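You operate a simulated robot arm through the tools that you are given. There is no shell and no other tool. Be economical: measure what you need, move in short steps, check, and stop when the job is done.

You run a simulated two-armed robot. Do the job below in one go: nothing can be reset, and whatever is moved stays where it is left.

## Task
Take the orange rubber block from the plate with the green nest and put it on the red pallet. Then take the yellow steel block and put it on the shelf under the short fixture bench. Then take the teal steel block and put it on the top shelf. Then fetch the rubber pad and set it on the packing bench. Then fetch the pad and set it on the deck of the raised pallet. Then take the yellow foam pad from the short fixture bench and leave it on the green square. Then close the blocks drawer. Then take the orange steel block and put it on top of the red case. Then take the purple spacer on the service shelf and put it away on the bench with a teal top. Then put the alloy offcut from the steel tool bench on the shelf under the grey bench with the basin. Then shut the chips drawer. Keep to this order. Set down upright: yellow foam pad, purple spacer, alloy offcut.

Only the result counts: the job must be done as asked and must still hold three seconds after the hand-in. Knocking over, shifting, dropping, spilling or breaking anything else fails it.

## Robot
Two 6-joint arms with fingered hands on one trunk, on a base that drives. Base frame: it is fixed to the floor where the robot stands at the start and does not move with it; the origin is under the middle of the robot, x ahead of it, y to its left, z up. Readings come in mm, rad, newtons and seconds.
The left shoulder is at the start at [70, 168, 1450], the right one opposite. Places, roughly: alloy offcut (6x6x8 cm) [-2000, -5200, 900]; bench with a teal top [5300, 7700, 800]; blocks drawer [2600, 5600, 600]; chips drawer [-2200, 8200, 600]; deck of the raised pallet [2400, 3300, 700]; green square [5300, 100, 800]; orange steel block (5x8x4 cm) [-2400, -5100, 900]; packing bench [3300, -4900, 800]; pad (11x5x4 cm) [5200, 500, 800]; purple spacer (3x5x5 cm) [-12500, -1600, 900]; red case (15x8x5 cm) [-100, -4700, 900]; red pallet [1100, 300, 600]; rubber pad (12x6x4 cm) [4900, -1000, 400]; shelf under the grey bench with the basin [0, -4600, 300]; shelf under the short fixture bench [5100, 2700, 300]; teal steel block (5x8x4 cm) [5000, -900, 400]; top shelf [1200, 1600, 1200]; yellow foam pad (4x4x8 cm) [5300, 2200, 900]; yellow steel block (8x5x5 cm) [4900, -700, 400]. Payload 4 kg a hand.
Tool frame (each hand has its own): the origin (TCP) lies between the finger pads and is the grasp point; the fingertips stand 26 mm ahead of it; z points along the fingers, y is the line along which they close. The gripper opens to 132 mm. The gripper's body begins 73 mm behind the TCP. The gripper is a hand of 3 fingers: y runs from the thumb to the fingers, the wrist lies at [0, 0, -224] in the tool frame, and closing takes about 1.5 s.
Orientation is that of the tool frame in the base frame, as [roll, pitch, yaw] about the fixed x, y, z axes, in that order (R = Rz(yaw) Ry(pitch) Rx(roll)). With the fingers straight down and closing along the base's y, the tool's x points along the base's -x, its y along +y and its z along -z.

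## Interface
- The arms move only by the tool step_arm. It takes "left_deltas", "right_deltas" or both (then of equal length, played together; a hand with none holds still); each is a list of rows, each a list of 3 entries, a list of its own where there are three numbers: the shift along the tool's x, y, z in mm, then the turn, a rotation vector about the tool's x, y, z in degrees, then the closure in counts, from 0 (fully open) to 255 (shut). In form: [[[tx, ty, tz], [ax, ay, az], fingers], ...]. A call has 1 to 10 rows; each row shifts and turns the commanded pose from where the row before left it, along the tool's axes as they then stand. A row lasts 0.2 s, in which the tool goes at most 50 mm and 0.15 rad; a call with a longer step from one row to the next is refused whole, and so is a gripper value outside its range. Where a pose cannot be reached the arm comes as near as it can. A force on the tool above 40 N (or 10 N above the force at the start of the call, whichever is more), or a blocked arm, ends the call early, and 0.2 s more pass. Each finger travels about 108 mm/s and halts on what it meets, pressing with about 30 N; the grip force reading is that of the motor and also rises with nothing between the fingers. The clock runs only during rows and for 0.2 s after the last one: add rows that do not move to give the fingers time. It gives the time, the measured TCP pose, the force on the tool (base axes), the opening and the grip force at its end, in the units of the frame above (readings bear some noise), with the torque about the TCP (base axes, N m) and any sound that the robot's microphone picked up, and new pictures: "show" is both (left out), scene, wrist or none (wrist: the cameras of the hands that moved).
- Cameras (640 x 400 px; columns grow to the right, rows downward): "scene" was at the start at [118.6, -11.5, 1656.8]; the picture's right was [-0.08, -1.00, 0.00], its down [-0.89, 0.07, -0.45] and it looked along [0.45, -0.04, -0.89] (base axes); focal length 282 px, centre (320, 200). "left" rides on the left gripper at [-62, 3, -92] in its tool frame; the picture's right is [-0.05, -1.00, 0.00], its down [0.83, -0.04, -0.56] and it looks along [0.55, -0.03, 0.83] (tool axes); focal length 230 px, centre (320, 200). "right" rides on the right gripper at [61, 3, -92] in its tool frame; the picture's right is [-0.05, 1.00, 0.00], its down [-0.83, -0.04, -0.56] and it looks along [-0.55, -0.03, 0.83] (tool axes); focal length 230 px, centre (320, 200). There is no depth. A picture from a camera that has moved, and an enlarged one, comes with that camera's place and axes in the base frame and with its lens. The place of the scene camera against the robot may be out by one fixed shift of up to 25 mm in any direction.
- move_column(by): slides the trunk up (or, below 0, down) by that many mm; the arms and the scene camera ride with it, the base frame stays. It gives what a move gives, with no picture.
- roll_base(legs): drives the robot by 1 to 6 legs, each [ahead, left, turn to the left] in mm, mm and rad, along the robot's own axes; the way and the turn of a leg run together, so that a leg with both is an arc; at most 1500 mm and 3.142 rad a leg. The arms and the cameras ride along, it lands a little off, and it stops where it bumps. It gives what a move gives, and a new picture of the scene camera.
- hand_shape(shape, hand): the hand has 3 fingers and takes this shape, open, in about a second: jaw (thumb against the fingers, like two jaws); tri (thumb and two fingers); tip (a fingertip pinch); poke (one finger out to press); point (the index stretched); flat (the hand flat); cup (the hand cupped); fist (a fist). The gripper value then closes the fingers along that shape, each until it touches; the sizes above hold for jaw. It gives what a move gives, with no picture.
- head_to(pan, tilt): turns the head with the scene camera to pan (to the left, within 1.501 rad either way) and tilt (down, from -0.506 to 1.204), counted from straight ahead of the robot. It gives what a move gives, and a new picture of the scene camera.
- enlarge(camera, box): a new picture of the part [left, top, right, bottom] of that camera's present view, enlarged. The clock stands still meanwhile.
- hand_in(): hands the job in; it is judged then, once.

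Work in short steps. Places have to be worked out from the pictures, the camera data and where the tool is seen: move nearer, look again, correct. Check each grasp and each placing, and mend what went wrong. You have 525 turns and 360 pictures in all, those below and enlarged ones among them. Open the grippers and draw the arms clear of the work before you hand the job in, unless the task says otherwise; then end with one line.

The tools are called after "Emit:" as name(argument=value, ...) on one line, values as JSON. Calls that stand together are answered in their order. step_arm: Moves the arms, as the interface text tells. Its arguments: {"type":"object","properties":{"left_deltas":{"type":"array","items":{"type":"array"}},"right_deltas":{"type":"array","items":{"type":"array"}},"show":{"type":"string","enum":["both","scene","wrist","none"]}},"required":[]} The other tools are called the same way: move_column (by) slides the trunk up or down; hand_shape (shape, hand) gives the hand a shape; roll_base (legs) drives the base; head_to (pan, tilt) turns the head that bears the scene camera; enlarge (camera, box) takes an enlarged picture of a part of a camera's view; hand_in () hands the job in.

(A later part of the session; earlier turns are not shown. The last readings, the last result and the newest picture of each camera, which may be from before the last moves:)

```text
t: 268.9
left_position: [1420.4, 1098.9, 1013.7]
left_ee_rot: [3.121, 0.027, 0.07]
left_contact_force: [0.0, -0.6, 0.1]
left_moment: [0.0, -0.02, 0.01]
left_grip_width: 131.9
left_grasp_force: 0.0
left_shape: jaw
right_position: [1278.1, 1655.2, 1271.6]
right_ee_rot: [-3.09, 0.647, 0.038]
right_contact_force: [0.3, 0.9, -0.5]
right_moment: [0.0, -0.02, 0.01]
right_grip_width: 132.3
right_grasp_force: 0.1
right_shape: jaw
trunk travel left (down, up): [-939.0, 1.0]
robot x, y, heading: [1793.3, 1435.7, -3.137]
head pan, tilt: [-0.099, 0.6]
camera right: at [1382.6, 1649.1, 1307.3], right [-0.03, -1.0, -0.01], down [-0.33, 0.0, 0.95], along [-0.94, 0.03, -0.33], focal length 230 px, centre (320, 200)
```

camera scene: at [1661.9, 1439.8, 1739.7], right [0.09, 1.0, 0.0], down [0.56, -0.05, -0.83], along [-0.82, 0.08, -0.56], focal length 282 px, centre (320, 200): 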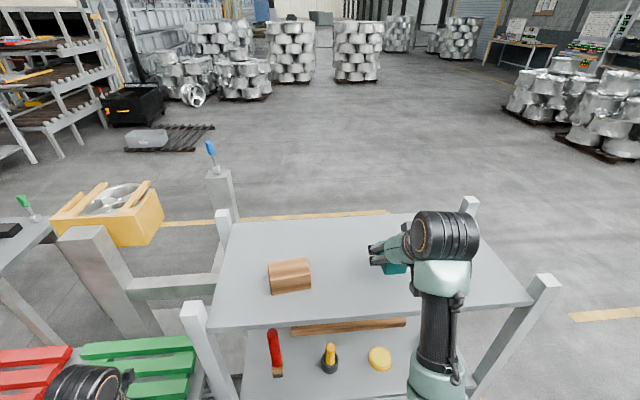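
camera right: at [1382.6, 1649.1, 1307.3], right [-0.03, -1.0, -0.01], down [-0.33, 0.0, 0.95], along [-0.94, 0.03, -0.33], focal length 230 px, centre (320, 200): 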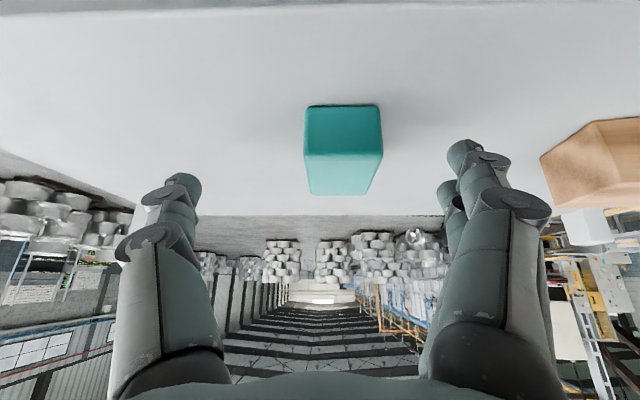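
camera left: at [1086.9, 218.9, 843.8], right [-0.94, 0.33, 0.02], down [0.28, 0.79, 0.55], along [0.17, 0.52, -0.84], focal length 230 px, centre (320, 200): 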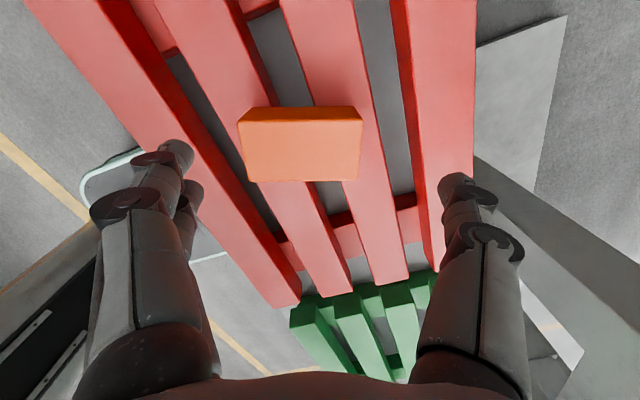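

Teal block rests on the top shelf. Back out, bring the right hand back to vertical.

Emit:
roll_base(legs=[[-330, 0, 0]])

Emit:
step_arm(right_deltas=[[[12, 0, 28], [-1, 6.5, 0], 0], [[12, 0, 28], [-1, 6.5, 0], 0], [[12, 0, 28], [-1, 6.5, 0], 0], [[8, 0, 28], [0, 6.5, 0], 0], [[3, 0, 35], [0, 6.5, 0], 0], [[0, 0, 40], [0, 5, 0], 0], [[0, 0, 40], [0, 0, 0], 0], [[0, 0, 30], [0, 0, 0], 0]], show="none")

Emit:
move_column(by=-400)

```text
t: 271.1
left_position: [1746.7, 1098.7, 1011.5]
left_ee_rot: [3.118, 0.025, 0.075]
left_contact_force: [-0.5, -0.2, 0.5]
left_moment: [0.03, 0.0, -0.03]
left_grip_width: 131.8
left_grasp_force: 0.1
left_shape: jaw
right_position: [1595.6, 1652.3, 1274.9]
right_ee_rot: [-3.091, 0.656, 0.046]
right_contact_force: [-0.4, 0.1, -0.1]
right_moment: [0.02, 0.0, 0.04]
right_grip_width: 132.0
right_grasp_force: 0.0
right_shape: jaw
trunk travel left (down, up): [-939.0, 1.0]
robot x, y, heading: [2112.9, 1442.2, -3.127]
head pan, tilt: [-0.099, 0.6]
camera scene: at [1978.3, 1441.6, 1738.9], right [0.09, 1.0, 0.0], down [0.56, -0.05, -0.82], along [-0.82, 0.07, -0.57], focal length 282 px, centre (320, 200)
```

scene: 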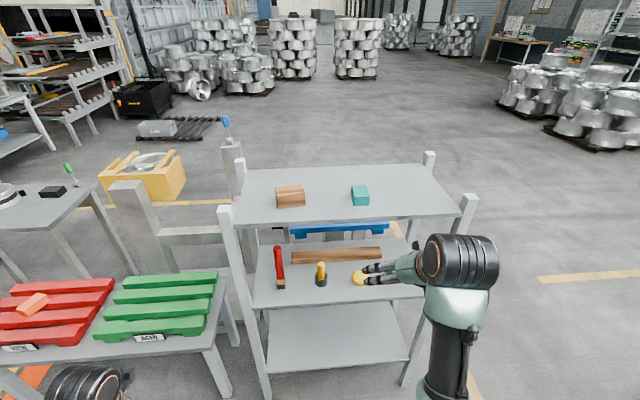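

```text
t: 272.9
left_position: [1747.8, 1097.8, 1014.2]
left_ee_rot: [3.118, 0.026, 0.075]
left_contact_force: [-0.1, 0.3, -0.2]
left_moment: [0.01, 0.0, 0.02]
left_grip_width: 132.1
left_grasp_force: 0.0
left_shape: jaw
right_position: [1575.0, 1653.7, 1004.8]
right_ee_rot: [3.136, 0.004, 0.041]
right_contact_force: [0.3, -0.3, 0.0]
right_moment: [0.03, -0.01, 0.0]
right_grip_width: 131.9
right_grasp_force: 0.0
right_shape: jaw
right hand out of reach, approached as far as the arm can: row 4
trunk travel left (down, up): [-939.0, 1.0]
robot x, y, heading: [2114.1, 1440.5, -3.128]
head pan, tilt: [-0.099, 0.6]
```

```text
t: 276.7
left_position: [1748.2, 1097.8, 612.5]
left_ee_rot: [3.119, 0.027, 0.076]
left_contact_force: [0.4, 0.4, -0.6]
left_moment: [-0.01, 0.01, 0.01]
left_grip_width: 132.0
left_grasp_force: 0.1
left_shape: jaw
right_position: [1574.3, 1653.6, 606.0]
right_ee_rot: [3.134, 0.004, 0.041]
right_contact_force: [-0.4, 0.0, -0.8]
right_moment: [0.0, 0.03, 0.0]
right_grip_width: 132.0
right_grasp_force: 0.1
right_shape: jaw
trunk travel left (down, up): [-539.0, 401.0]
robot x, y, heading: [2114.4, 1442.0, -3.125]
head pan, tilt: [-0.099, 0.6]
```

Test whether the right wrist can turn 90° (needed to grip the pad across its short side).

Emit:
step_arm(right_deltas=[[[0, 0, 0], [0, 0, 8.5], 0], [[0, 0, 0], [0, 0, 8.5], 0], [[0, 0, 0], [0, 0, 8.5], 0], [[0, 0, 0], [0, 0, 8.5], 0], [[0, 0, 0], [0, 0, 8.5], 0], [[0, 0, 0], [0, 0, 8.5], 0], [[0, 0, 0], [0, 0, 8.5], 0], [[0, 0, 0], [0, 0, 8.5], 0], [[0, 0, 0], [0, 0, 8.5], 0], [[0, 0, 0], [0, 0, 8.5], 0]], show="none")

```text
t: 278.9
left_position: [1748.7, 1099.4, 612.9]
left_ee_rot: [3.118, 0.028, 0.074]
left_contact_force: [0.1, 0.0, -0.1]
left_moment: [0.01, 0.03, 0.0]
left_grip_width: 131.8
left_grasp_force: 0.1
left_shape: jaw
right_position: [1573.2, 1654.7, 607.3]
right_ee_rot: [3.138, -0.006, -1.447]
right_contact_force: [-0.1, -0.2, 0.3]
right_moment: [0.0, 0.03, 0.0]
right_grip_width: 131.8
right_grasp_force: 0.1
right_shape: jaw
trunk travel left (down, up): [-539.0, 401.0]
robot x, y, heading: [2114.4, 1439.5, -3.13]
head pan, tilt: [-0.099, 0.6]
```

Wrist turn works. Return to the stool for the pad.

Emit:
roll_base(legs=[[0, 0, 3.13], [1000, 0, 0], [780, 0, 0], [0, -1100, 0], [0, -960, 0]])

```text
t: 304.9
left_position: [4347.5, -131.9, 613.6]
left_ee_rot: [3.118, 0.026, -3.019]
left_contact_force: [-0.5, -0.2, 0.5]
left_moment: [0.0, -0.03, 0.02]
left_grip_width: 132.1
left_grasp_force: 0.1
left_shape: jaw
right_position: [4549.3, -679.3, 605.7]
right_ee_rot: [3.136, -0.008, 1.745]
right_contact_force: [0.7, -0.4, 0.6]
right_moment: [-0.04, 0.01, -0.04]
right_grip_width: 132.0
right_grasp_force: 0.1
right_shape: jaw
trunk travel left (down, up): [-539.0, 401.0]
robot x, y, heading: [3999.6, -492.9, 0.065]
head pan, tilt: [-0.099, 0.6]
camera scene: at [4142.9, -498.5, 1339.2], right [-0.04, -1.0, 0.0], down [-0.56, 0.02, -0.82], along [0.82, -0.03, -0.57], focal length 282 px, centre (320, 200)
```

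scene: 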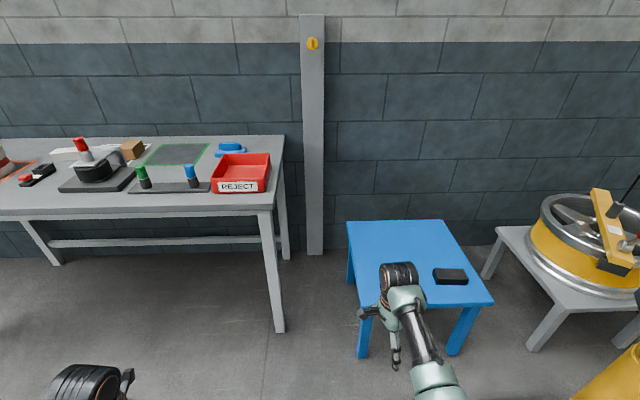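

Move to (4330, −690) with heading 0; the arm will reach outward to the pad.

Emit:
roll_base(legs=[[0, 0, -0.065], [330, -195, 0]])

Emit:
move_column(by=-70)

Emit:
step_arm(right_deltas=[[[-30, 0, 0], [0, 0, 0], 0], [[-30, 0, 0], [0, 0, 0], 0], [[-30, 0, 0], [0, 0, 0], 0], [[-30, 0, 0], [0, 0, 0], 0]])

```text
t: 307.7
left_position: [4689.4, -343.2, 613.7]
left_ee_rot: [3.118, 0.025, -3.077]
left_contact_force: [-0.6, -1.0, -0.4]
left_moment: [-0.02, -0.02, 0.0]
left_grip_width: 131.8
left_grasp_force: 0.1
left_shape: jaw
right_position: [4858.1, -900.5, 605.7]
right_ee_rot: [3.14, -0.007, 1.688]
right_contact_force: [0.0, 0.4, -0.7]
right_moment: [0.03, 0.02, 0.02]
right_grip_width: 132.0
right_grasp_force: 0.1
right_shape: jaw
trunk travel left (down, up): [-539.0, 401.0]
robot x, y, heading: [4320.2, -683.0, 0.003]
head pan, tilt: [-0.099, 0.6]
camera scene: at [4464.0, -696.9, 1339.1], right [-0.1, -1.0, 0.0], down [-0.56, 0.05, -0.82], along [0.82, -0.08, -0.57], focal length 282 px, centre (320, 200)
```

scene: 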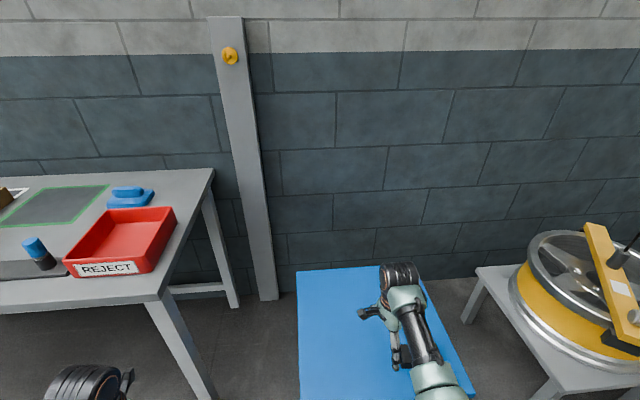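

```text
t: 308.8
left_position: [4689.2, -343.5, 543.5]
left_ee_rot: [3.117, 0.026, -3.077]
left_contact_force: [-1.6, -0.7, -0.3]
left_moment: [-0.01, 0.03, -0.02]
left_grip_width: 131.9
left_grasp_force: 0.0
left_shape: jaw
right_position: [4857.9, -901.2, 536.7]
right_ee_rot: [3.134, -0.007, 1.688]
right_contact_force: [0.1, -0.9, 0.4]
right_moment: [0.0, 0.0, 0.0]
right_grip_width: 132.0
right_grasp_force: 0.0
right_shape: jaw
trunk travel left (down, up): [-469.0, 471.0]
robot x, y, heading: [4320.2, -685.0, 0.002]
head pan, tilt: [-0.099, 0.6]
```

```text
t: 309.8
left_position: [4689.4, -343.0, 543.9]
left_ee_rot: [3.118, 0.025, -3.076]
left_contact_force: [-0.3, -0.8, -0.1]
left_moment: [0.0, 0.0, 0.0]
left_grip_width: 132.0
left_grasp_force: 0.1
left_shape: jaw
right_position: [4871.2, -1017.5, 535.4]
right_ee_rot: [3.139, -0.008, 1.688]
right_contact_force: [0.3, 0.2, -0.2]
right_moment: [0.02, 0.0, -0.02]
right_grip_width: 132.0
right_grasp_force: 0.2
right_shape: jaw
trunk travel left (down, up): [-469.0, 471.0]
robot x, y, heading: [4320.6, -679.4, 0.003]
head pan, tilt: [-0.099, 0.6]
camera scene: at [4463.5, -697.0, 1269.2], right [-0.1, -1.0, 0.0], down [-0.56, 0.05, -0.82], along [0.82, -0.08, -0.57], focal length 282 px, centre (320, 200)
camera right: at [4867.5, -958.9, 627.4], right [1.0, 0.06, 0.0], down [0.05, -0.83, 0.55], along [0.04, -0.55, -0.84], focal length 230 px, centre (320, 200)
```

scene: 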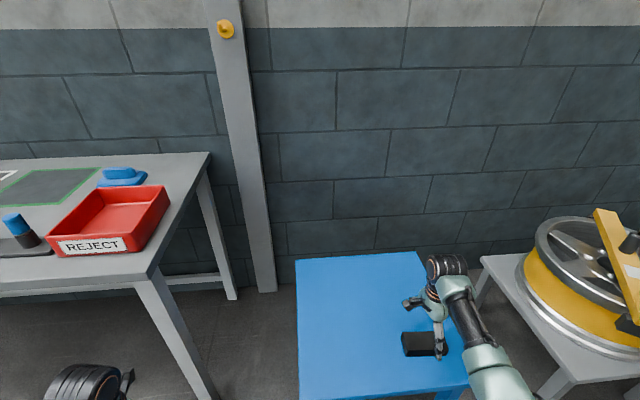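
right: 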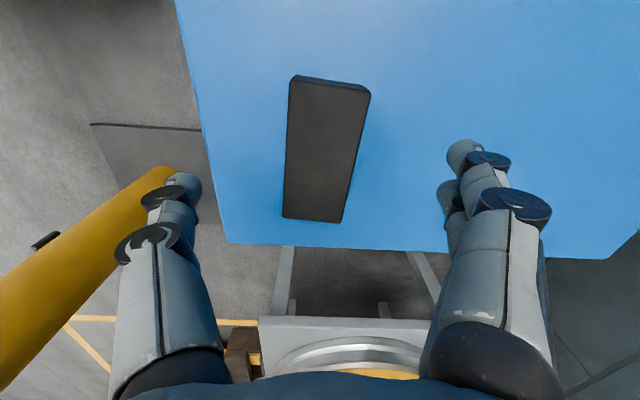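

Pad centre ≈ (4873, −1036), long axis 3° off y. Correct yaw by ~10°, shift, and descend.

Emit:
step_arm(right_deltas=[[[-9, 1, 20], [0, 0, 5], 0], [[-9, 1, 25], [0, 0, 4.7], 0], [[0, 0, 25], [0, 0, 0], 0], [[0, 0, 14], [0, 0, 0], 0], [[0, 0, 0], [0, 0, 0], 0]], show="wrist")

```text
t: 311.0
left_position: [4690.1, -344.1, 543.5]
left_ee_rot: [3.12, 0.025, -3.075]
left_contact_force: [-0.4, 0.7, 0.4]
left_moment: [-0.01, 0.0, -0.04]
left_grip_width: 132.2
left_grasp_force: 0.0
left_shape: jaw
right_position: [4875.8, -1037.2, 450.6]
right_ee_rot: [3.139, -0.006, 1.52]
right_contact_force: [0.4, 0.2, -0.2]
right_moment: [-0.02, 0.0, 0.02]
right_grip_width: 132.0
right_grasp_force: 0.0
right_shape: jaw
trunk travel left (down, up): [-469.0, 471.0]
robot x, y, heading: [4319.6, -679.5, 0.004]
head pan, tilt: [-0.099, 0.6]
camera right: at [4882.2, -977.0, 541.6], right [0.99, -0.1, 0.0], down [-0.09, -0.83, 0.55], along [-0.05, -0.55, -0.84], focal length 230 px, centre (320, 200)
```

right: 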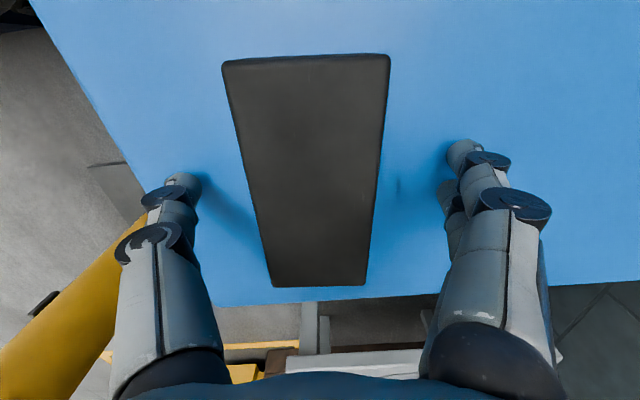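

Aligned. Close and lift.

Emit:
step_arm(right_deltas=[[[0, 0, 0], [0, 0, 0], 120], [[0, 0, 0], [0, 0, 0], 255], [[0, 0, 0], [0, 0, 0], 255], [[0, 0, 0], [0, 0, 0], 255], [[0, 0, 0], [0, 0, 0], 255], [[0, 0, 0], [0, 0, 0], 255], [[0, 0, 0], [0, 0, 0], 255], [[0, 0, -30], [0, 0, 0], 255], [[0, 0, -40], [0, 0, 0], 255]], show="wrist")

```text
t: 313.0
left_position: [4689.9, -344.1, 543.8]
left_ee_rot: [3.118, 0.027, -3.077]
left_contact_force: [-0.7, 0.4, 0.2]
left_moment: [-0.04, 0.0, 0.04]
left_grip_width: 132.1
left_grasp_force: 0.0
left_shape: jaw
right_position: [4874.0, -1034.9, 521.8]
right_ee_rot: [3.139, -0.007, 1.52]
right_contact_force: [-0.2, 0.9, -1.4]
right_moment: [-0.01, 0.01, 0.02]
right_grip_width: 51.5
right_grasp_force: 30.2
right_shape: jaw
trunk travel left (down, up): [-469.0, 471.0]
robot x, y, heading: [4321.2, -679.0, 0.002]
head pan, tilt: [-0.099, 0.6]
camera right: at [4881.1, -975.6, 614.4], right [0.99, -0.1, 0.0], down [-0.09, -0.83, 0.55], along [-0.06, -0.55, -0.84], focal length 230 px, centre (320, 200)
```

right: 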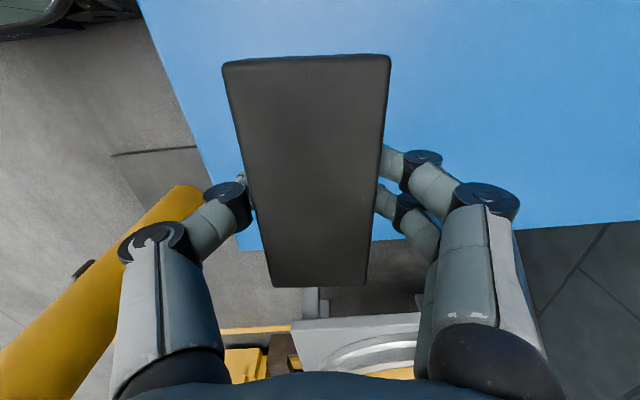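

Pad gripped. The safest way to the packing bench is around the wheel bench's left end; drive there and then face −y.

Emit:
roll_base(legs=[[-430, 0, 0], [0, 1400, 0], [0, 1130, 0], [0, 0, -1.571], [0, -1000, 0], [0, -600, 0]])

Emit:
head_to(pan=0.0, tilt=0.4)

```text
t: 339.2
left_position: [2648.5, 1500.8, 544.2]
left_ee_rot: [3.118, 0.027, 1.614]
left_contact_force: [0.3, 0.1, -0.8]
left_moment: [0.03, 0.01, -0.01]
left_grip_width: 132.3
left_grasp_force: 0.1
left_shape: jaw
right_position: [1953.3, 1329.8, 522.0]
right_ee_rot: [3.139, -0.007, -0.076]
right_contact_force: [-0.3, 0.0, -1.2]
right_moment: [-0.01, 0.01, 0.0]
right_grip_width: 51.1
right_grasp_force: 30.2
right_shape: jaw
trunk travel left (down, up): [-469.0, 471.0]
robot x, y, heading: [2319.2, 1878.5, -1.587]
head pan, tilt: [-0.099, 0.6]
camera scene: at [2311.9, 1732.9, 1269.2], right [-0.99, 0.12, 0.0], down [0.07, 0.56, -0.82], along [-0.1, -0.82, -0.57], focal length 282 px, centre (320, 200)
```

scene: 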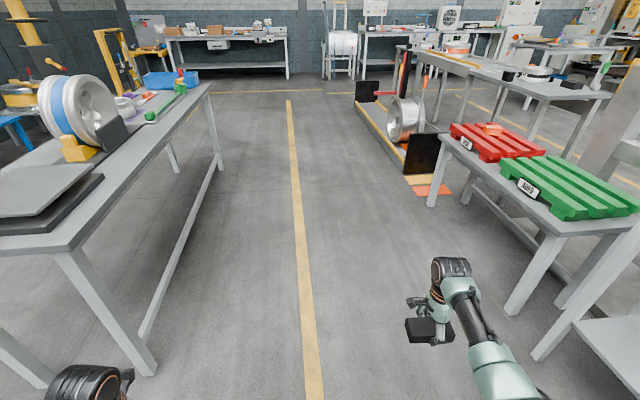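

```text
t: 339.9
left_position: [2648.0, 1500.1, 543.1]
left_ee_rot: [3.119, 0.024, 1.612]
left_contact_force: [0.3, -0.2, -0.6]
left_moment: [0.0, -0.01, -0.02]
left_grip_width: 132.0
left_grasp_force: 0.1
left_shape: jaw
right_position: [1953.8, 1330.0, 522.1]
right_ee_rot: [3.138, -0.007, -0.074]
right_contact_force: [0.5, -0.3, -2.5]
right_moment: [-0.02, 0.01, 0.01]
right_grip_width: 50.7
right_grasp_force: 30.0
right_shape: jaw
trunk travel left (down, up): [-469.0, 471.0]
robot x, y, heading: [2313.2, 1880.5, -1.587]
head pan, tilt: [0.0, 0.4]
camera scene: at [2321.1, 1728.0, 1287.3], right [-1.0, 0.02, 0.0], down [0.01, 0.39, -0.92], along [-0.02, -0.92, -0.39], focal length 282 px, centre (320, 200)
```

scene: 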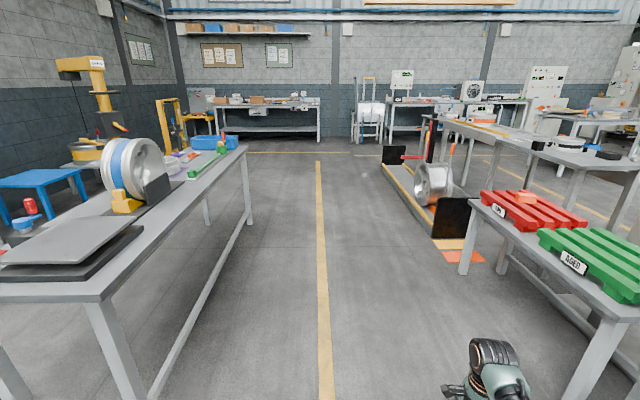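

The corridor is clear straight to the packing bench on the far wall. Drive down it.

Emit:
roll_base(legs=[[0, -60, 0.016], [1500, 0, 0], [1500, 0, 0], [1500, 0, 0], [700, 0, 0]])

```text
t: 365.6
left_position: [2838.1, -3709.7, 543.8]
left_ee_rot: [3.119, 0.024, 1.693]
left_contact_force: [0.3, -0.3, 0.7]
left_moment: [-0.01, 0.0, 0.01]
left_grip_width: 131.8
left_grasp_force: 0.1
left_shape: jaw
right_position: [2159.9, -3933.7, 521.5]
right_ee_rot: [3.141, -0.007, 0.003]
right_contact_force: [-0.2, -0.3, -2.9]
right_moment: [0.0, 0.0, -0.01]
right_grip_width: 50.8
right_grasp_force: 29.6
right_shape: jaw
trunk travel left (down, up): [-469.0, 471.0]
robot x, y, heading: [2477.9, -3359.6, -1.515]
head pan, tilt: [0.0, 0.4]
camera scene: at [2493.1, -3509.0, 1287.3], right [-1.0, -0.06, 0.0], down [-0.02, 0.39, -0.92], along [0.06, -0.92, -0.39], focal length 282 px, centre (320, 200)
```

scene: 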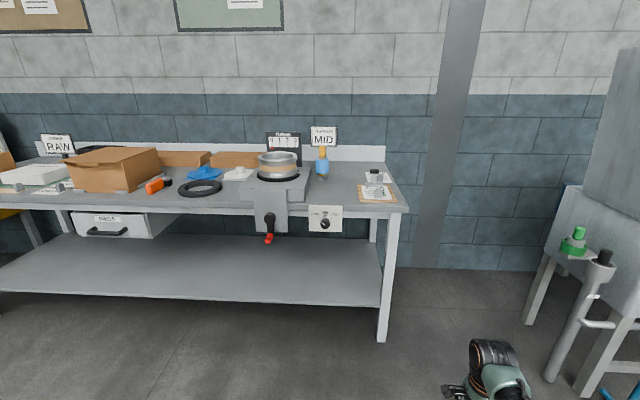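

This is the packing bench (front edge y≈−4550, top ≈800). Raise the trunk 400 mm and look down on the top for free room.

Emit:
move_column(by=400)

Emit:
head_to(pan=0.15, tilt=0.6)

```text
t: 369.4
left_position: [2837.0, -3708.6, 942.8]
left_ee_rot: [3.12, 0.026, 1.694]
left_contact_force: [0.0, 0.1, -0.2]
left_moment: [0.03, 0.0, 0.03]
left_grip_width: 132.0
left_grasp_force: 0.1
left_shape: jaw
right_position: [2159.8, -3934.8, 922.6]
right_ee_rot: [3.138, -0.006, 0.004]
right_contact_force: [-0.1, 0.7, -2.1]
right_moment: [0.01, -0.01, 0.0]
right_grip_width: 50.8
right_grasp_force: 30.0
right_shape: jaw
trunk travel left (down, up): [-869.0, 71.0]
robot x, y, heading: [2474.9, -3362.6, -1.508]
head pan, tilt: [0.0, 0.4]
```

```text
t: 370.1
left_position: [2837.8, -3709.0, 943.1]
left_ee_rot: [3.119, 0.026, 1.694]
left_contact_force: [-0.6, 0.1, -0.2]
left_moment: [0.03, -0.01, 0.01]
left_grip_width: 132.1
left_grasp_force: 0.1
left_shape: jaw
right_position: [2157.9, -3934.6, 921.6]
right_ee_rot: [3.139, -0.007, 0.001]
right_contact_force: [-0.1, 0.0, -1.9]
right_moment: [0.0, 0.0, -0.01]
right_grip_width: 50.7
right_grasp_force: 30.2
right_shape: jaw
trunk travel left (down, up): [-869.0, 71.0]
robot x, y, heading: [2476.9, -3358.1, -1.512]
head pan, tilt: [0.15, 0.6]
camera scene: at [2505.8, -3502.7, 1669.2], right [-0.98, -0.21, 0.0], down [-0.12, 0.55, -0.83], along [0.17, -0.81, -0.56], focal length 282 px, centre (320, 200)
```

scene: 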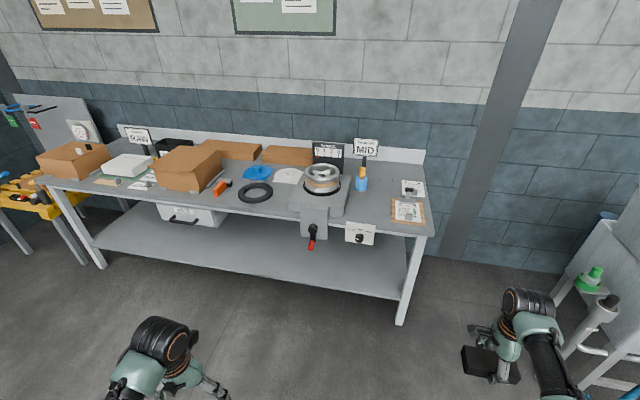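

Free spot between calibrator and clipboard, centre ≈ (2500, −4680). Turn square to the bench and bring the right hand in front of it.

Emit:
roll_base(legs=[[0, 0, -0.057], [0, 372, 0], [480, 0, 0]])

Emit:
head_to(pan=-0.3, tilt=0.8)

```text
t: 375.3
left_position: [3198.0, -4190.9, 943.4]
left_ee_rot: [3.12, 0.026, 1.65]
left_contact_force: [0.4, -0.3, 0.4]
left_moment: [0.0, -0.03, 0.02]
left_grip_width: 132.0
left_grasp_force: 0.1
left_shape: jaw
right_position: [2509.7, -4386.8, 922.1]
right_ee_rot: [3.137, -0.008, -0.037]
right_contact_force: [0.3, 0.1, -3.3]
right_moment: [-0.04, 0.02, -0.01]
right_grip_width: 51.1
right_grasp_force: 30.3
right_shape: jaw
trunk travel left (down, up): [-869.0, 71.0]
robot x, y, heading: [2855.1, -3826.6, -1.547]
head pan, tilt: [0.15, 0.6]
camera scene: at [2875.1, -3968.9, 1669.4], right [-0.99, -0.17, 0.0], down [-0.1, 0.56, -0.83], along [0.14, -0.81, -0.56], focal length 282 px, centre (320, 200)
```

scene: 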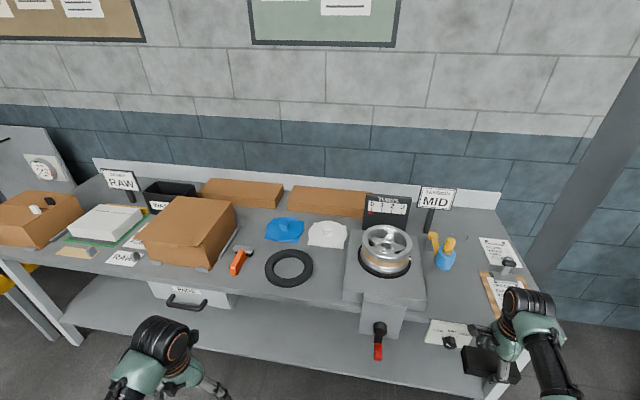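

```text
t: 376.2
left_position: [3198.6, -4189.0, 943.8]
left_ee_rot: [3.12, 0.025, 1.651]
left_contact_force: [0.1, 0.1, -0.5]
left_moment: [0.0, -0.01, 0.01]
left_grip_width: 132.0
left_grasp_force: 0.2
left_shape: jaw
right_position: [2510.9, -4388.1, 921.6]
right_ee_rot: [3.14, -0.007, -0.037]
right_contact_force: [0.5, -0.2, -1.6]
right_moment: [0.0, -0.01, 0.01]
right_grip_width: 50.8
right_grasp_force: 29.2
right_shape: jaw
trunk travel left (down, up): [-869.0, 71.0]
robot x, y, heading: [2853.6, -3827.6, -1.554]
head pan, tilt: [-0.3, 0.799]
camera scene: at [2837.9, -3961.3, 1652.3], right [-0.96, 0.28, 0.0], down [0.2, 0.69, -0.7], along [-0.19, -0.67, -0.72], focal length 282 px, centre (320, 200)
```

scene: 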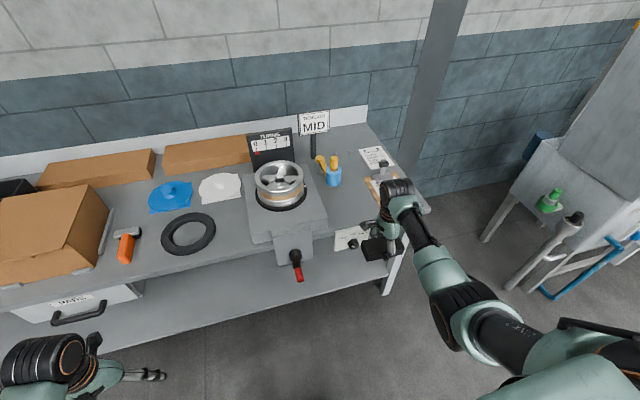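

Gap centre ≈ x 2511, matching the hand. Drive 250 mm ahead to bring the pad over the bench and view.

Emit:
roll_base(legs=[[250, 0, 0]])

Emit:
enlarge(camera="right", box=[0, 0, 640, 400])

```text
t: 378.0
left_position: [3203.3, -4433.5, 944.4]
left_ee_rot: [3.12, 0.026, 1.653]
left_contact_force: [0.2, 0.1, -0.3]
left_moment: [-0.05, 0.02, 0.0]
left_grip_width: 132.2
left_grasp_force: 0.1
left_shape: jaw
right_position: [2515.7, -4630.7, 922.1]
right_ee_rot: [3.139, -0.007, -0.034]
right_contact_force: [-0.5, -0.8, -2.1]
right_moment: [-0.02, 0.01, 0.03]
right_grip_width: 51.0
right_grasp_force: 30.3
right_shape: jaw
trunk travel left (down, up): [-869.0, 71.0]
robot x, y, heading: [2862.3, -4070.7, -1.551]
head pan, tilt: [-0.3, 0.799]
camera scene: at [2843.0, -4203.4, 1652.5], right [-0.96, 0.28, 0.0], down [0.2, 0.69, -0.7], along [-0.19, -0.67, -0.72], focal length 282 px, centre (320, 200)
```

scene: 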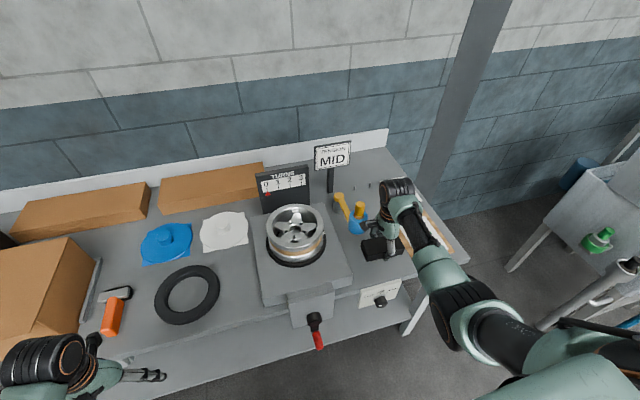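

```text
1.00 times, centred on (320, 200) of right
camera zoom: at [2577.1, -4638.1, 1014.8], right [-0.09, -1.0, 0.0], down [-0.83, 0.07, 0.55], along [-0.55, 0.05, -0.84], focal length 230 px, centre (320, 200)
```

zoom: 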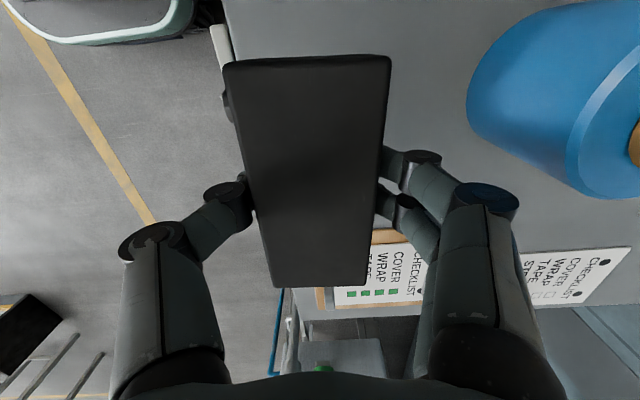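

Clear of clipboard and bottle. Lower in steps until contact.

Emit:
step_arm(right_deltas=[[[0, 0, 25], [0, 0, 0], 255], [[0, 0, 15], [0, 0, 0], 255], [[0, 0, 10], [0, 0, 0], 255], [[0, 0, 8], [0, 0, 0], 255], [[0, 0, 8], [0, 0, 0], 255], [[0, 0, 6], [0, 0, 0], 255]], show="none")

```text
t: 379.4
left_position: [3203.1, -4436.0, 942.1]
left_ee_rot: [3.118, 0.026, 1.652]
left_contact_force: [0.1, -0.4, 0.6]
left_moment: [0.0, 0.0, 0.01]
left_grip_width: 132.1
left_grasp_force: 0.1
left_shape: jaw
right_position: [2517.2, -4634.4, 850.0]
right_ee_rot: [3.14, -0.007, -0.035]
right_contact_force: [0.9, -0.9, -2.0]
right_moment: [-0.01, -0.02, -0.02]
right_grip_width: 50.9
right_grasp_force: 30.1
right_shape: jaw
trunk travel left (down, up): [-869.0, 71.0]
robot x, y, heading: [2861.2, -4074.7, -1.549]
head pan, tilt: [-0.3, 0.799]
```

Still free; continue down slowly.

Emit:
step_arm(right_deltas=[[[0, 0, 6], [0, 0, 0], 255], [[0, 0, 6], [0, 0, 0], 255], [[0, 0, 6], [0, 0, 0], 255], [[0, 0, 6], [0, 0, 0], 255]], show="wrist")

```text
t: 380.4
left_position: [3205.0, -4435.0, 943.5]
left_ee_rot: [3.122, 0.026, 1.652]
left_contact_force: [0.1, 0.2, -0.3]
left_moment: [-0.03, -0.02, -0.02]
left_grip_width: 132.3
left_grasp_force: 0.1
left_shape: jaw
right_position: [2518.4, -4632.2, 828.6]
right_ee_rot: [3.135, -0.006, -0.037]
right_contact_force: [-1.0, 0.1, 3.9]
right_moment: [0.06, 0.04, 0.02]
right_grip_width: 50.9
right_grasp_force: 30.0
right_shape: jaw
trunk travel left (down, up): [-869.0, 71.0]
robot x, y, heading: [2858.6, -4071.1, -1.55]
head pan, tilt: [-0.3, 0.799]
camera right: at [2578.4, -4639.8, 921.0], right [-0.09, -1.0, 0.01], down [-0.83, 0.08, 0.55], along [-0.55, 0.04, -0.83], focal length 230 px, centre (320, 200)
```

right: 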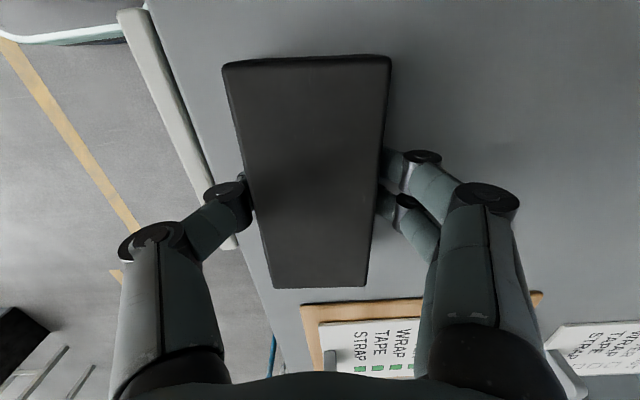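

Pad is on the bench with ~30 mm margin to the edge. Open partially and rise.

Emit:
step_arm(right_deltas=[[[0, 0, 0], [0, 0, 0], 150], [[0, 0, 0], [0, 0, 0], 100], [[0, 0, 0], [0, 0, 0], 90], [[0, 0, 0], [0, 0, 0], 90], [[0, 0, -20], [0, 0, 0], 90], [[0, 0, -40], [0, 0, 0], 90], [[0, 0, -40], [0, 0, 0], 90]], show="wrist")

```text
t: 382.0
left_position: [3204.1, -4434.9, 942.4]
left_ee_rot: [3.118, 0.026, 1.653]
left_contact_force: [0.1, 0.8, 0.0]
left_moment: [-0.02, -0.01, -0.03]
left_grip_width: 131.8
left_grasp_force: 0.0
left_shape: jaw
right_position: [2516.0, -4630.5, 927.3]
right_ee_rot: [3.14, -0.007, -0.035]
right_contact_force: [0.3, 0.4, 0.1]
right_moment: [0.03, 0.03, 0.01]
right_grip_width: 85.0
right_grasp_force: 0.1
right_shape: jaw
trunk travel left (down, up): [-869.0, 71.0]
robot x, y, heading: [2858.0, -4070.3, -1.552]
head pan, tilt: [-0.3, 0.799]
camera right: at [2577.4, -4637.7, 1019.8], right [-0.09, -1.0, 0.0], down [-0.83, 0.07, 0.55], along [-0.55, 0.05, -0.84], focal length 230 px, centre (320, 200)
```

right: 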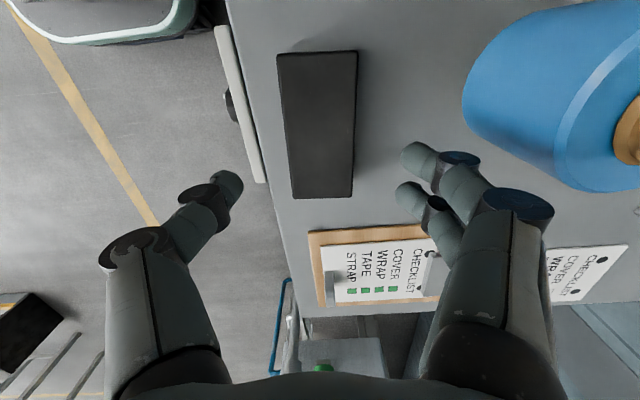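

Pad placed. Back out and retrace the corridor in reverse toward y≈1850.

Emit:
roll_base(legs=[[-480, 0, -0.02], [0, -600, 0], [-1500, 0, 0], [-1500, 0, 0]])

```text
t: 402.1
left_position: [2593.2, -957.5, 943.5]
left_ee_rot: [3.12, 0.024, 1.624]
left_contact_force: [-0.5, -0.5, -0.1]
left_moment: [-0.01, 0.0, 0.0]
left_grip_width: 132.1
left_grasp_force: 0.1
left_shape: jaw
right_position: [1901.3, -1134.8, 926.4]
right_ee_rot: [3.139, -0.01, -0.065]
right_contact_force: [0.3, -0.5, -0.9]
right_moment: [0.0, 0.0, -0.01]
right_grip_width: 85.1
right_grasp_force: 0.0
right_shape: jaw
trunk travel left (down, up): [-869.0, 71.0]
robot x, y, heading: [2258.8, -581.2, -1.578]
head pan, tilt: [-0.3, 0.799]
camera scene: at [2240.0, -718.0, 1652.3], right [-0.95, 0.3, 0.0], down [0.22, 0.68, -0.7], along [-0.21, -0.66, -0.72], focal length 282 px, centre (320, 200)
```

scene: 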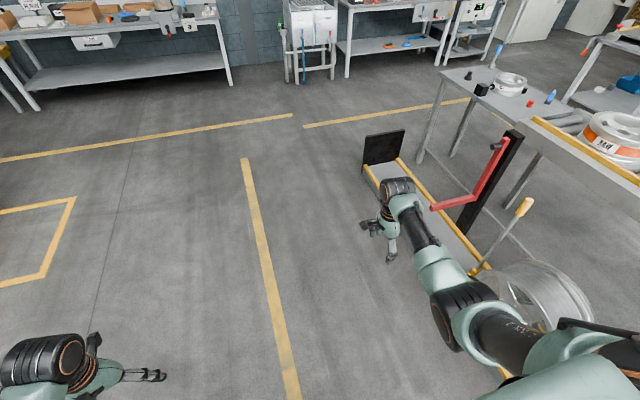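

Corridor fine. Continue back, cross to the aisle, and turn to face the fixture benches.

Emit:
roll_base(legs=[[-1500, 0, 0], [-950, 0, 0], [0, 1000, 0], [0, 600, 0], [0, 0, 1.578], [0, -1300, 0]])

Emit:
head_to(pan=0.0, tilt=0.6)

```text
t: 431.9
left_position: [4218.6, 948.4, 942.1]
left_ee_rot: [3.119, 0.025, -3.01]
left_contact_force: [0.9, 0.5, -0.2]
left_moment: [-0.02, -0.03, 0.0]
left_grip_width: 132.0
left_grasp_force: 0.1
left_shape: jaw
right_position: [4449.2, 272.6, 927.8]
right_ee_rot: [3.14, -0.007, 1.585]
right_contact_force: [-0.3, 0.1, 0.6]
right_moment: [-0.01, 0.02, 0.0]
right_grip_width: 85.0
right_grasp_force: 0.0
right_shape: jaw
trunk travel left (down, up): [-869.0, 71.0]
robot x, y, heading: [3872.1, 592.8, 0.068]
head pan, tilt: [-0.3, 0.799]
camera scene: at [4007.0, 566.1, 1652.3], right [-0.23, -0.97, 0.0], down [-0.7, 0.16, -0.7], along [0.68, -0.16, -0.72], focal length 282 px, centre (320, 200)
```

scene: 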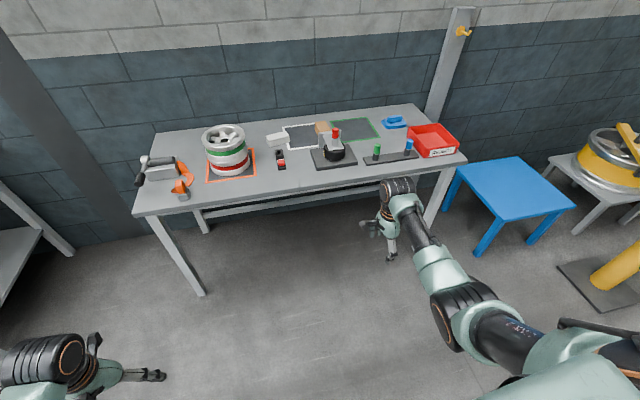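

```text
t: 432.8
left_position: [4219.2, 949.2, 943.2]
left_ee_rot: [3.118, 0.026, -3.012]
left_contact_force: [0.0, 0.0, 1.2]
left_moment: [-0.02, -0.02, 0.02]
left_grip_width: 131.9
left_grasp_force: 0.1
left_shape: jaw
right_position: [4447.9, 271.7, 927.0]
right_ee_rot: [3.141, -0.006, 1.584]
right_contact_force: [0.2, -0.9, -0.4]
right_moment: [0.0, 0.01, 0.0]
right_grip_width: 85.0
right_grasp_force: 0.1
right_shape: jaw
trunk travel left (down, up): [-869.0, 71.0]
robot x, y, heading: [3871.4, 587.2, 0.07]
head pan, tilt: [0.0, 0.6]
camera scene: at [4016.7, 589.7, 1669.2], right [0.07, -1.0, 0.0], down [-0.56, -0.04, -0.82], along [0.82, 0.06, -0.57], focal length 282 px, centre (320, 200)
```

scene: 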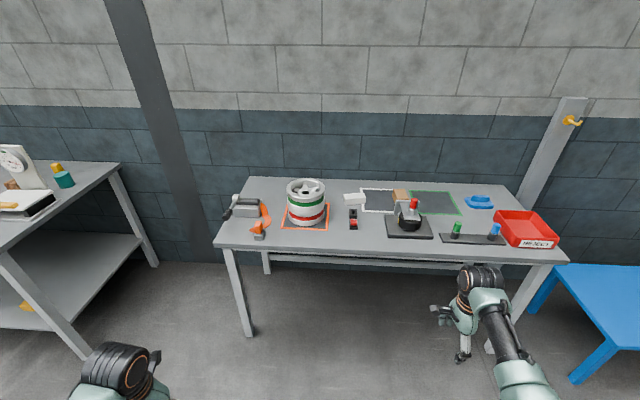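

The white block near (5250, 495) must be the pad. Enlarge to check it and the surroundings.

Emit:
enlarge(camera="scene", box=[220, 160, 580, 280])

```text
1.78 times, centred on (400, 220) of scene
camera zoom: at [4016.7, 589.7, 1669.2], right [0.07, -1.0, 0.0], down [-0.56, -0.04, -0.82], along [0.82, 0.06, -0.57], focal length 502 px, centre (178, 164)
```

zoom: 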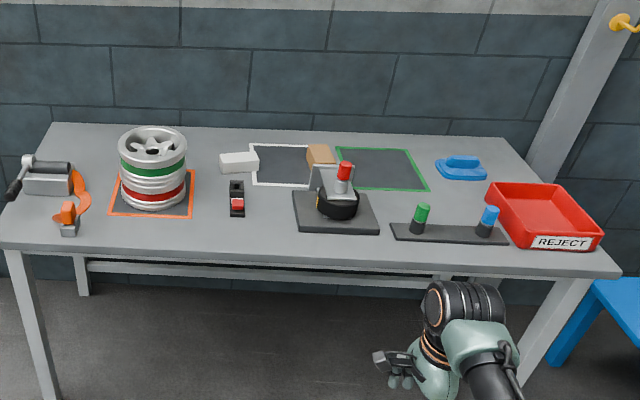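

Raise the trunk fully, square up and drive to put the right hand near the pad.

Emit:
move_column(by=70)

Emit:
roll_base(legs=[[0, 0, -0.07], [700, 150, 0]])

Emit:
enlarge(camera="right", box=[0, 0, 640, 400])

```text
t: 433.8
left_position: [4218.6, 948.3, 1013.6]
left_ee_rot: [3.119, 0.023, -3.012]
left_contact_force: [-0.6, -1.2, -0.3]
left_moment: [-0.01, 0.04, -0.02]
left_grip_width: 132.0
left_grasp_force: 0.1
left_shape: jaw
right_position: [4449.1, 272.1, 998.0]
right_ee_rot: [3.139, -0.006, 1.586]
right_contact_force: [0.7, 0.1, -0.2]
right_moment: [0.02, 0.01, -0.01]
right_grip_width: 85.0
right_grasp_force: 0.1
right_shape: jaw
trunk travel left (down, up): [-939.0, 1.0]
robot x, y, heading: [3870.3, 586.6, 0.065]
head pan, tilt: [0.0, 0.6]
```

```text
t: 438.2
left_position: [4956.2, 1063.3, 1014.7]
left_ee_rot: [3.118, 0.027, -3.094]
left_contact_force: [0.0, 0.2, -0.1]
left_moment: [0.0, 0.01, 0.03]
left_grip_width: 132.1
left_grasp_force: 0.1
left_shape: jaw
right_position: [5129.2, 369.5, 997.7]
right_ee_rot: [3.138, -0.008, 1.499]
right_contact_force: [-0.7, -0.9, 0.1]
right_moment: [-0.02, -0.02, -0.01]
right_grip_width: 85.0
right_grasp_force: 0.1
right_shape: jaw
trunk travel left (down, up): [-939.0, 1.0]
robot x, y, heading: [4583.0, 729.9, -0.013]
head pan, tilt: [0.0, 0.6]
camera scene: at [4725.1, 722.7, 1739.4], right [-0.01, -1.0, 0.0], down [-0.56, 0.01, -0.83], along [0.83, -0.01, -0.56], focal length 282 px, centre (320, 200)
```

scene: 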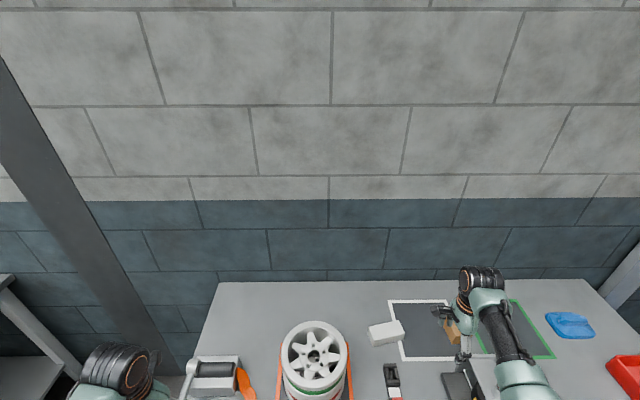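

```text
1.00 times, centred on (320, 200) of right
camera zoom: at [5137.2, 428.5, 1090.0], right [0.99, -0.12, 0.0], down [-0.1, -0.83, 0.55], along [-0.06, -0.55, -0.84], focal length 230 px, centre (320, 200)
```

zoom: 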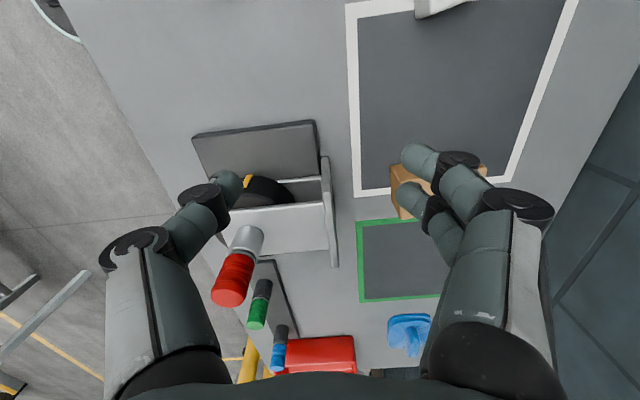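

Pad ≈ (5258, 500), slightly rotated. Move the right hand above it.

Emit:
step_arm(right_deltas=[[[32, 29, 0], [0, 0, 0], 0], [[32, 29, 0], [0, 0, 0], 0], [[32, 29, 0], [0, 0, 0], 0], [[32, 29, 0], [0, 0, 0], 0]], show="wrist")

```text
t: 439.2
left_position: [4957.6, 1064.9, 1012.8]
left_ee_rot: [3.121, 0.024, -3.095]
left_contact_force: [0.1, 0.0, 0.6]
left_moment: [0.0, 0.02, 0.01]
left_grip_width: 131.7
left_grasp_force: 0.1
left_shape: jaw
right_position: [5232.4, 484.0, 1007.8]
right_ee_rot: [3.137, -0.005, 1.502]
right_contact_force: [0.3, 0.0, -0.7]
right_moment: [0.0, 0.03, -0.01]
right_grip_width: 131.9
right_grasp_force: 0.0
right_shape: jaw
right hand out of reach, approached as far as the arm can: row 4
trunk travel left (down, up): [-939.0, 1.0]
robot x, y, heading: [4581.6, 728.5, -0.007]
head pan, tilt: [0.0, 0.6]
camera right: at [5239.6, 542.2, 1100.3], right [0.99, -0.12, 0.0], down [-0.1, -0.83, 0.55], along [-0.06, -0.55, -0.83], focal length 230 px, centre (320, 200)
```

right: 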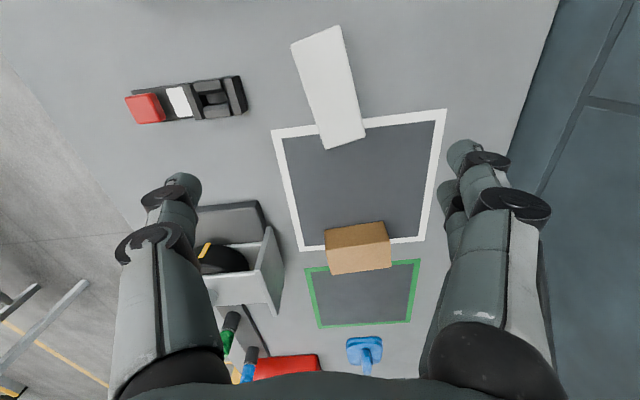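

Pad centre ≈ (5248, 500), rotated ~12°. Rotate to match and descend part way.

Emit:
step_arm(right_deltas=[[[7, 8, 20], [0, 0, -7.8], 0], [[7, 8, 30], [0, 0, -7.8], 0], [[0, 0, 40], [0, 0, 0], 0], [[0, 0, 30], [0, 0, 0], 0]], show="wrist")

```text
t: 440.2
left_position: [4956.7, 1063.0, 1014.1]
left_ee_rot: [3.12, 0.024, -3.095]
left_contact_force: [0.0, -0.1, 0.0]
left_moment: [0.0, -0.02, -0.03]
left_grip_width: 132.0
left_grasp_force: 0.0
left_shape: jaw
right_position: [5190.4, 496.7, 928.1]
right_ee_rot: [3.137, -0.005, 1.773]
right_contact_force: [0.4, 0.0, 0.4]
right_moment: [0.03, -0.02, 0.02]
right_grip_width: 132.0
right_grasp_force: 0.0
right_shape: jaw
right hand out of reach, approached as far as the arm can: row 1, 2, 3, 4
trunk travel left (down, up): [-939.0, 1.0]
robot x, y, heading: [4580.9, 733.4, -0.01]
head pan, tilt: [0.0, 0.6]
camera right: at [5181.0, 554.6, 1020.6], right [0.99, 0.15, 0.0], down [0.12, -0.83, 0.55], along [0.09, -0.54, -0.84], focal length 230 px, centre (320, 200)
```

right: 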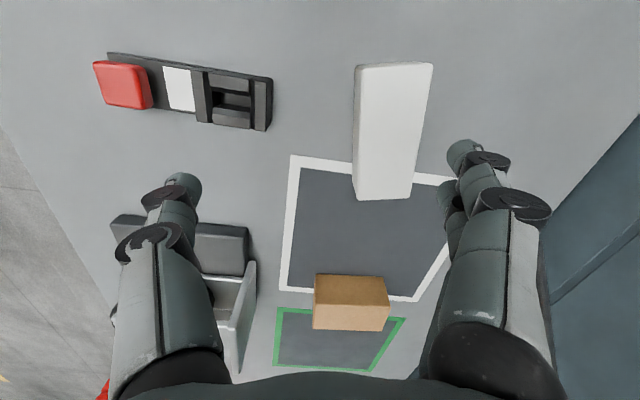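

Reach-limited at x 5190; drive 62 mm forward (base still short of the bench) rather than stretch.

Emit:
roll_base(legs=[[62, 0, 0]])

Emit:
enlarge(camera="right", box=[0, 0, 640, 400])

```text
t: 441.2
left_position: [5011.9, 1061.3, 1016.4]
left_ee_rot: [3.121, 0.034, -3.095]
left_contact_force: [0.0, -0.5, 0.3]
left_moment: [-0.01, -0.11, 0.0]
left_grip_width: 131.8
left_grasp_force: 0.1
left_shape: jaw
right_position: [5245.4, 495.7, 934.3]
right_ee_rot: [3.13, -0.003, 1.774]
right_contact_force: [-0.1, 0.2, 1.2]
right_moment: [-0.01, -0.05, 0.0]
right_grip_width: 132.1
right_grasp_force: 0.2
right_shape: jaw
trunk travel left (down, up): [-939.0, 1.0]
robot x, y, heading: [4645.4, 728.3, -0.01]
head pan, tilt: [0.0, 0.6]
camera scene: at [4775.7, 722.4, 1740.4], right [-0.01, -1.0, 0.0], down [-0.56, 0.01, -0.83], along [0.83, -0.01, -0.56], focal length 282 px, centre (320, 200)
```

scene: 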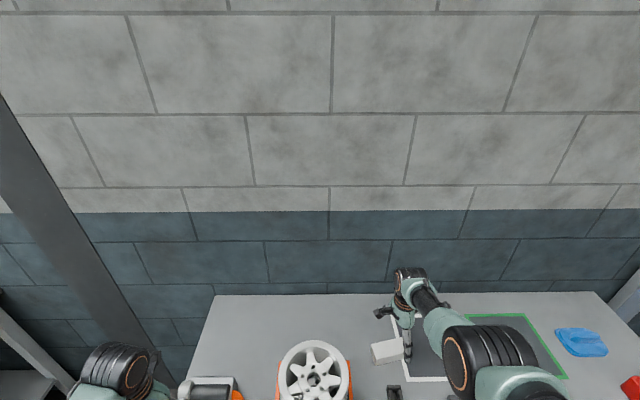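

```text
1.00 times, centred on (320, 200) of right
camera zoom: at [5235.3, 553.6, 1025.6], right [0.99, 0.15, 0.01], down [0.12, -0.83, 0.55], along [0.09, -0.54, -0.83], focal length 230 px, centre (320, 200)
```

zoom: 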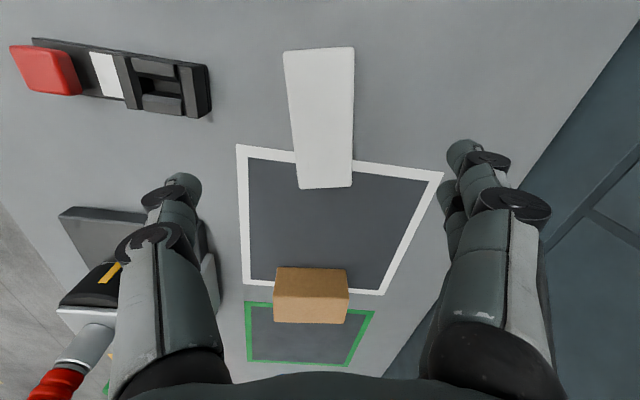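

Aligned within a few mm. Descend to about z 836.

Emit:
step_arm(right_deltas=[[[9, 3, 30], [0, 0, 0], 0], [[0, 0, 30], [0, 0, 0], 0], [[0, 0, 22], [0, 0, 0], 0], [[0, 0, 15], [0, 0, 0], 0], [[0, 0, 0], [0, 0, 0], 0]], show="wrist")

```text
t: 442.4
left_position: [5018.0, 1062.7, 1013.6]
left_ee_rot: [3.121, 0.026, -3.096]
left_contact_force: [0.1, 0.2, 1.0]
left_moment: [0.01, -0.02, 0.0]
left_grip_width: 132.0
left_grasp_force: 0.2
left_shape: jaw
right_position: [5209.4, 501.0, 871.5]
right_ee_rot: [3.136, -0.006, 1.774]
right_contact_force: [-0.3, -0.1, -0.3]
right_moment: [0.0, 0.0, -0.02]
right_grip_width: 131.9
right_grasp_force: 0.1
right_shape: jaw
right hand out of reach, approached as far as the arm can: row 1, 2, 3, 4
trunk travel left (down, up): [-939.0, 1.0]
robot x, y, heading: [4642.8, 731.4, -0.019]
head pan, tilt: [0.0, 0.6]
camera right: at [5200.3, 559.1, 963.7], right [0.99, 0.15, 0.01], down [0.12, -0.83, 0.55], along [0.09, -0.54, -0.83], focal length 230 px, centre (320, 200)
```

right: 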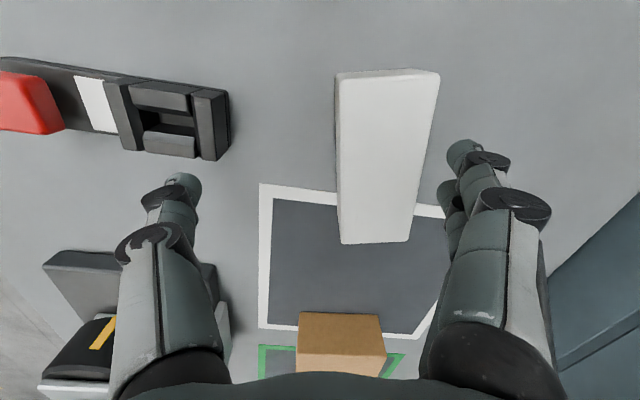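

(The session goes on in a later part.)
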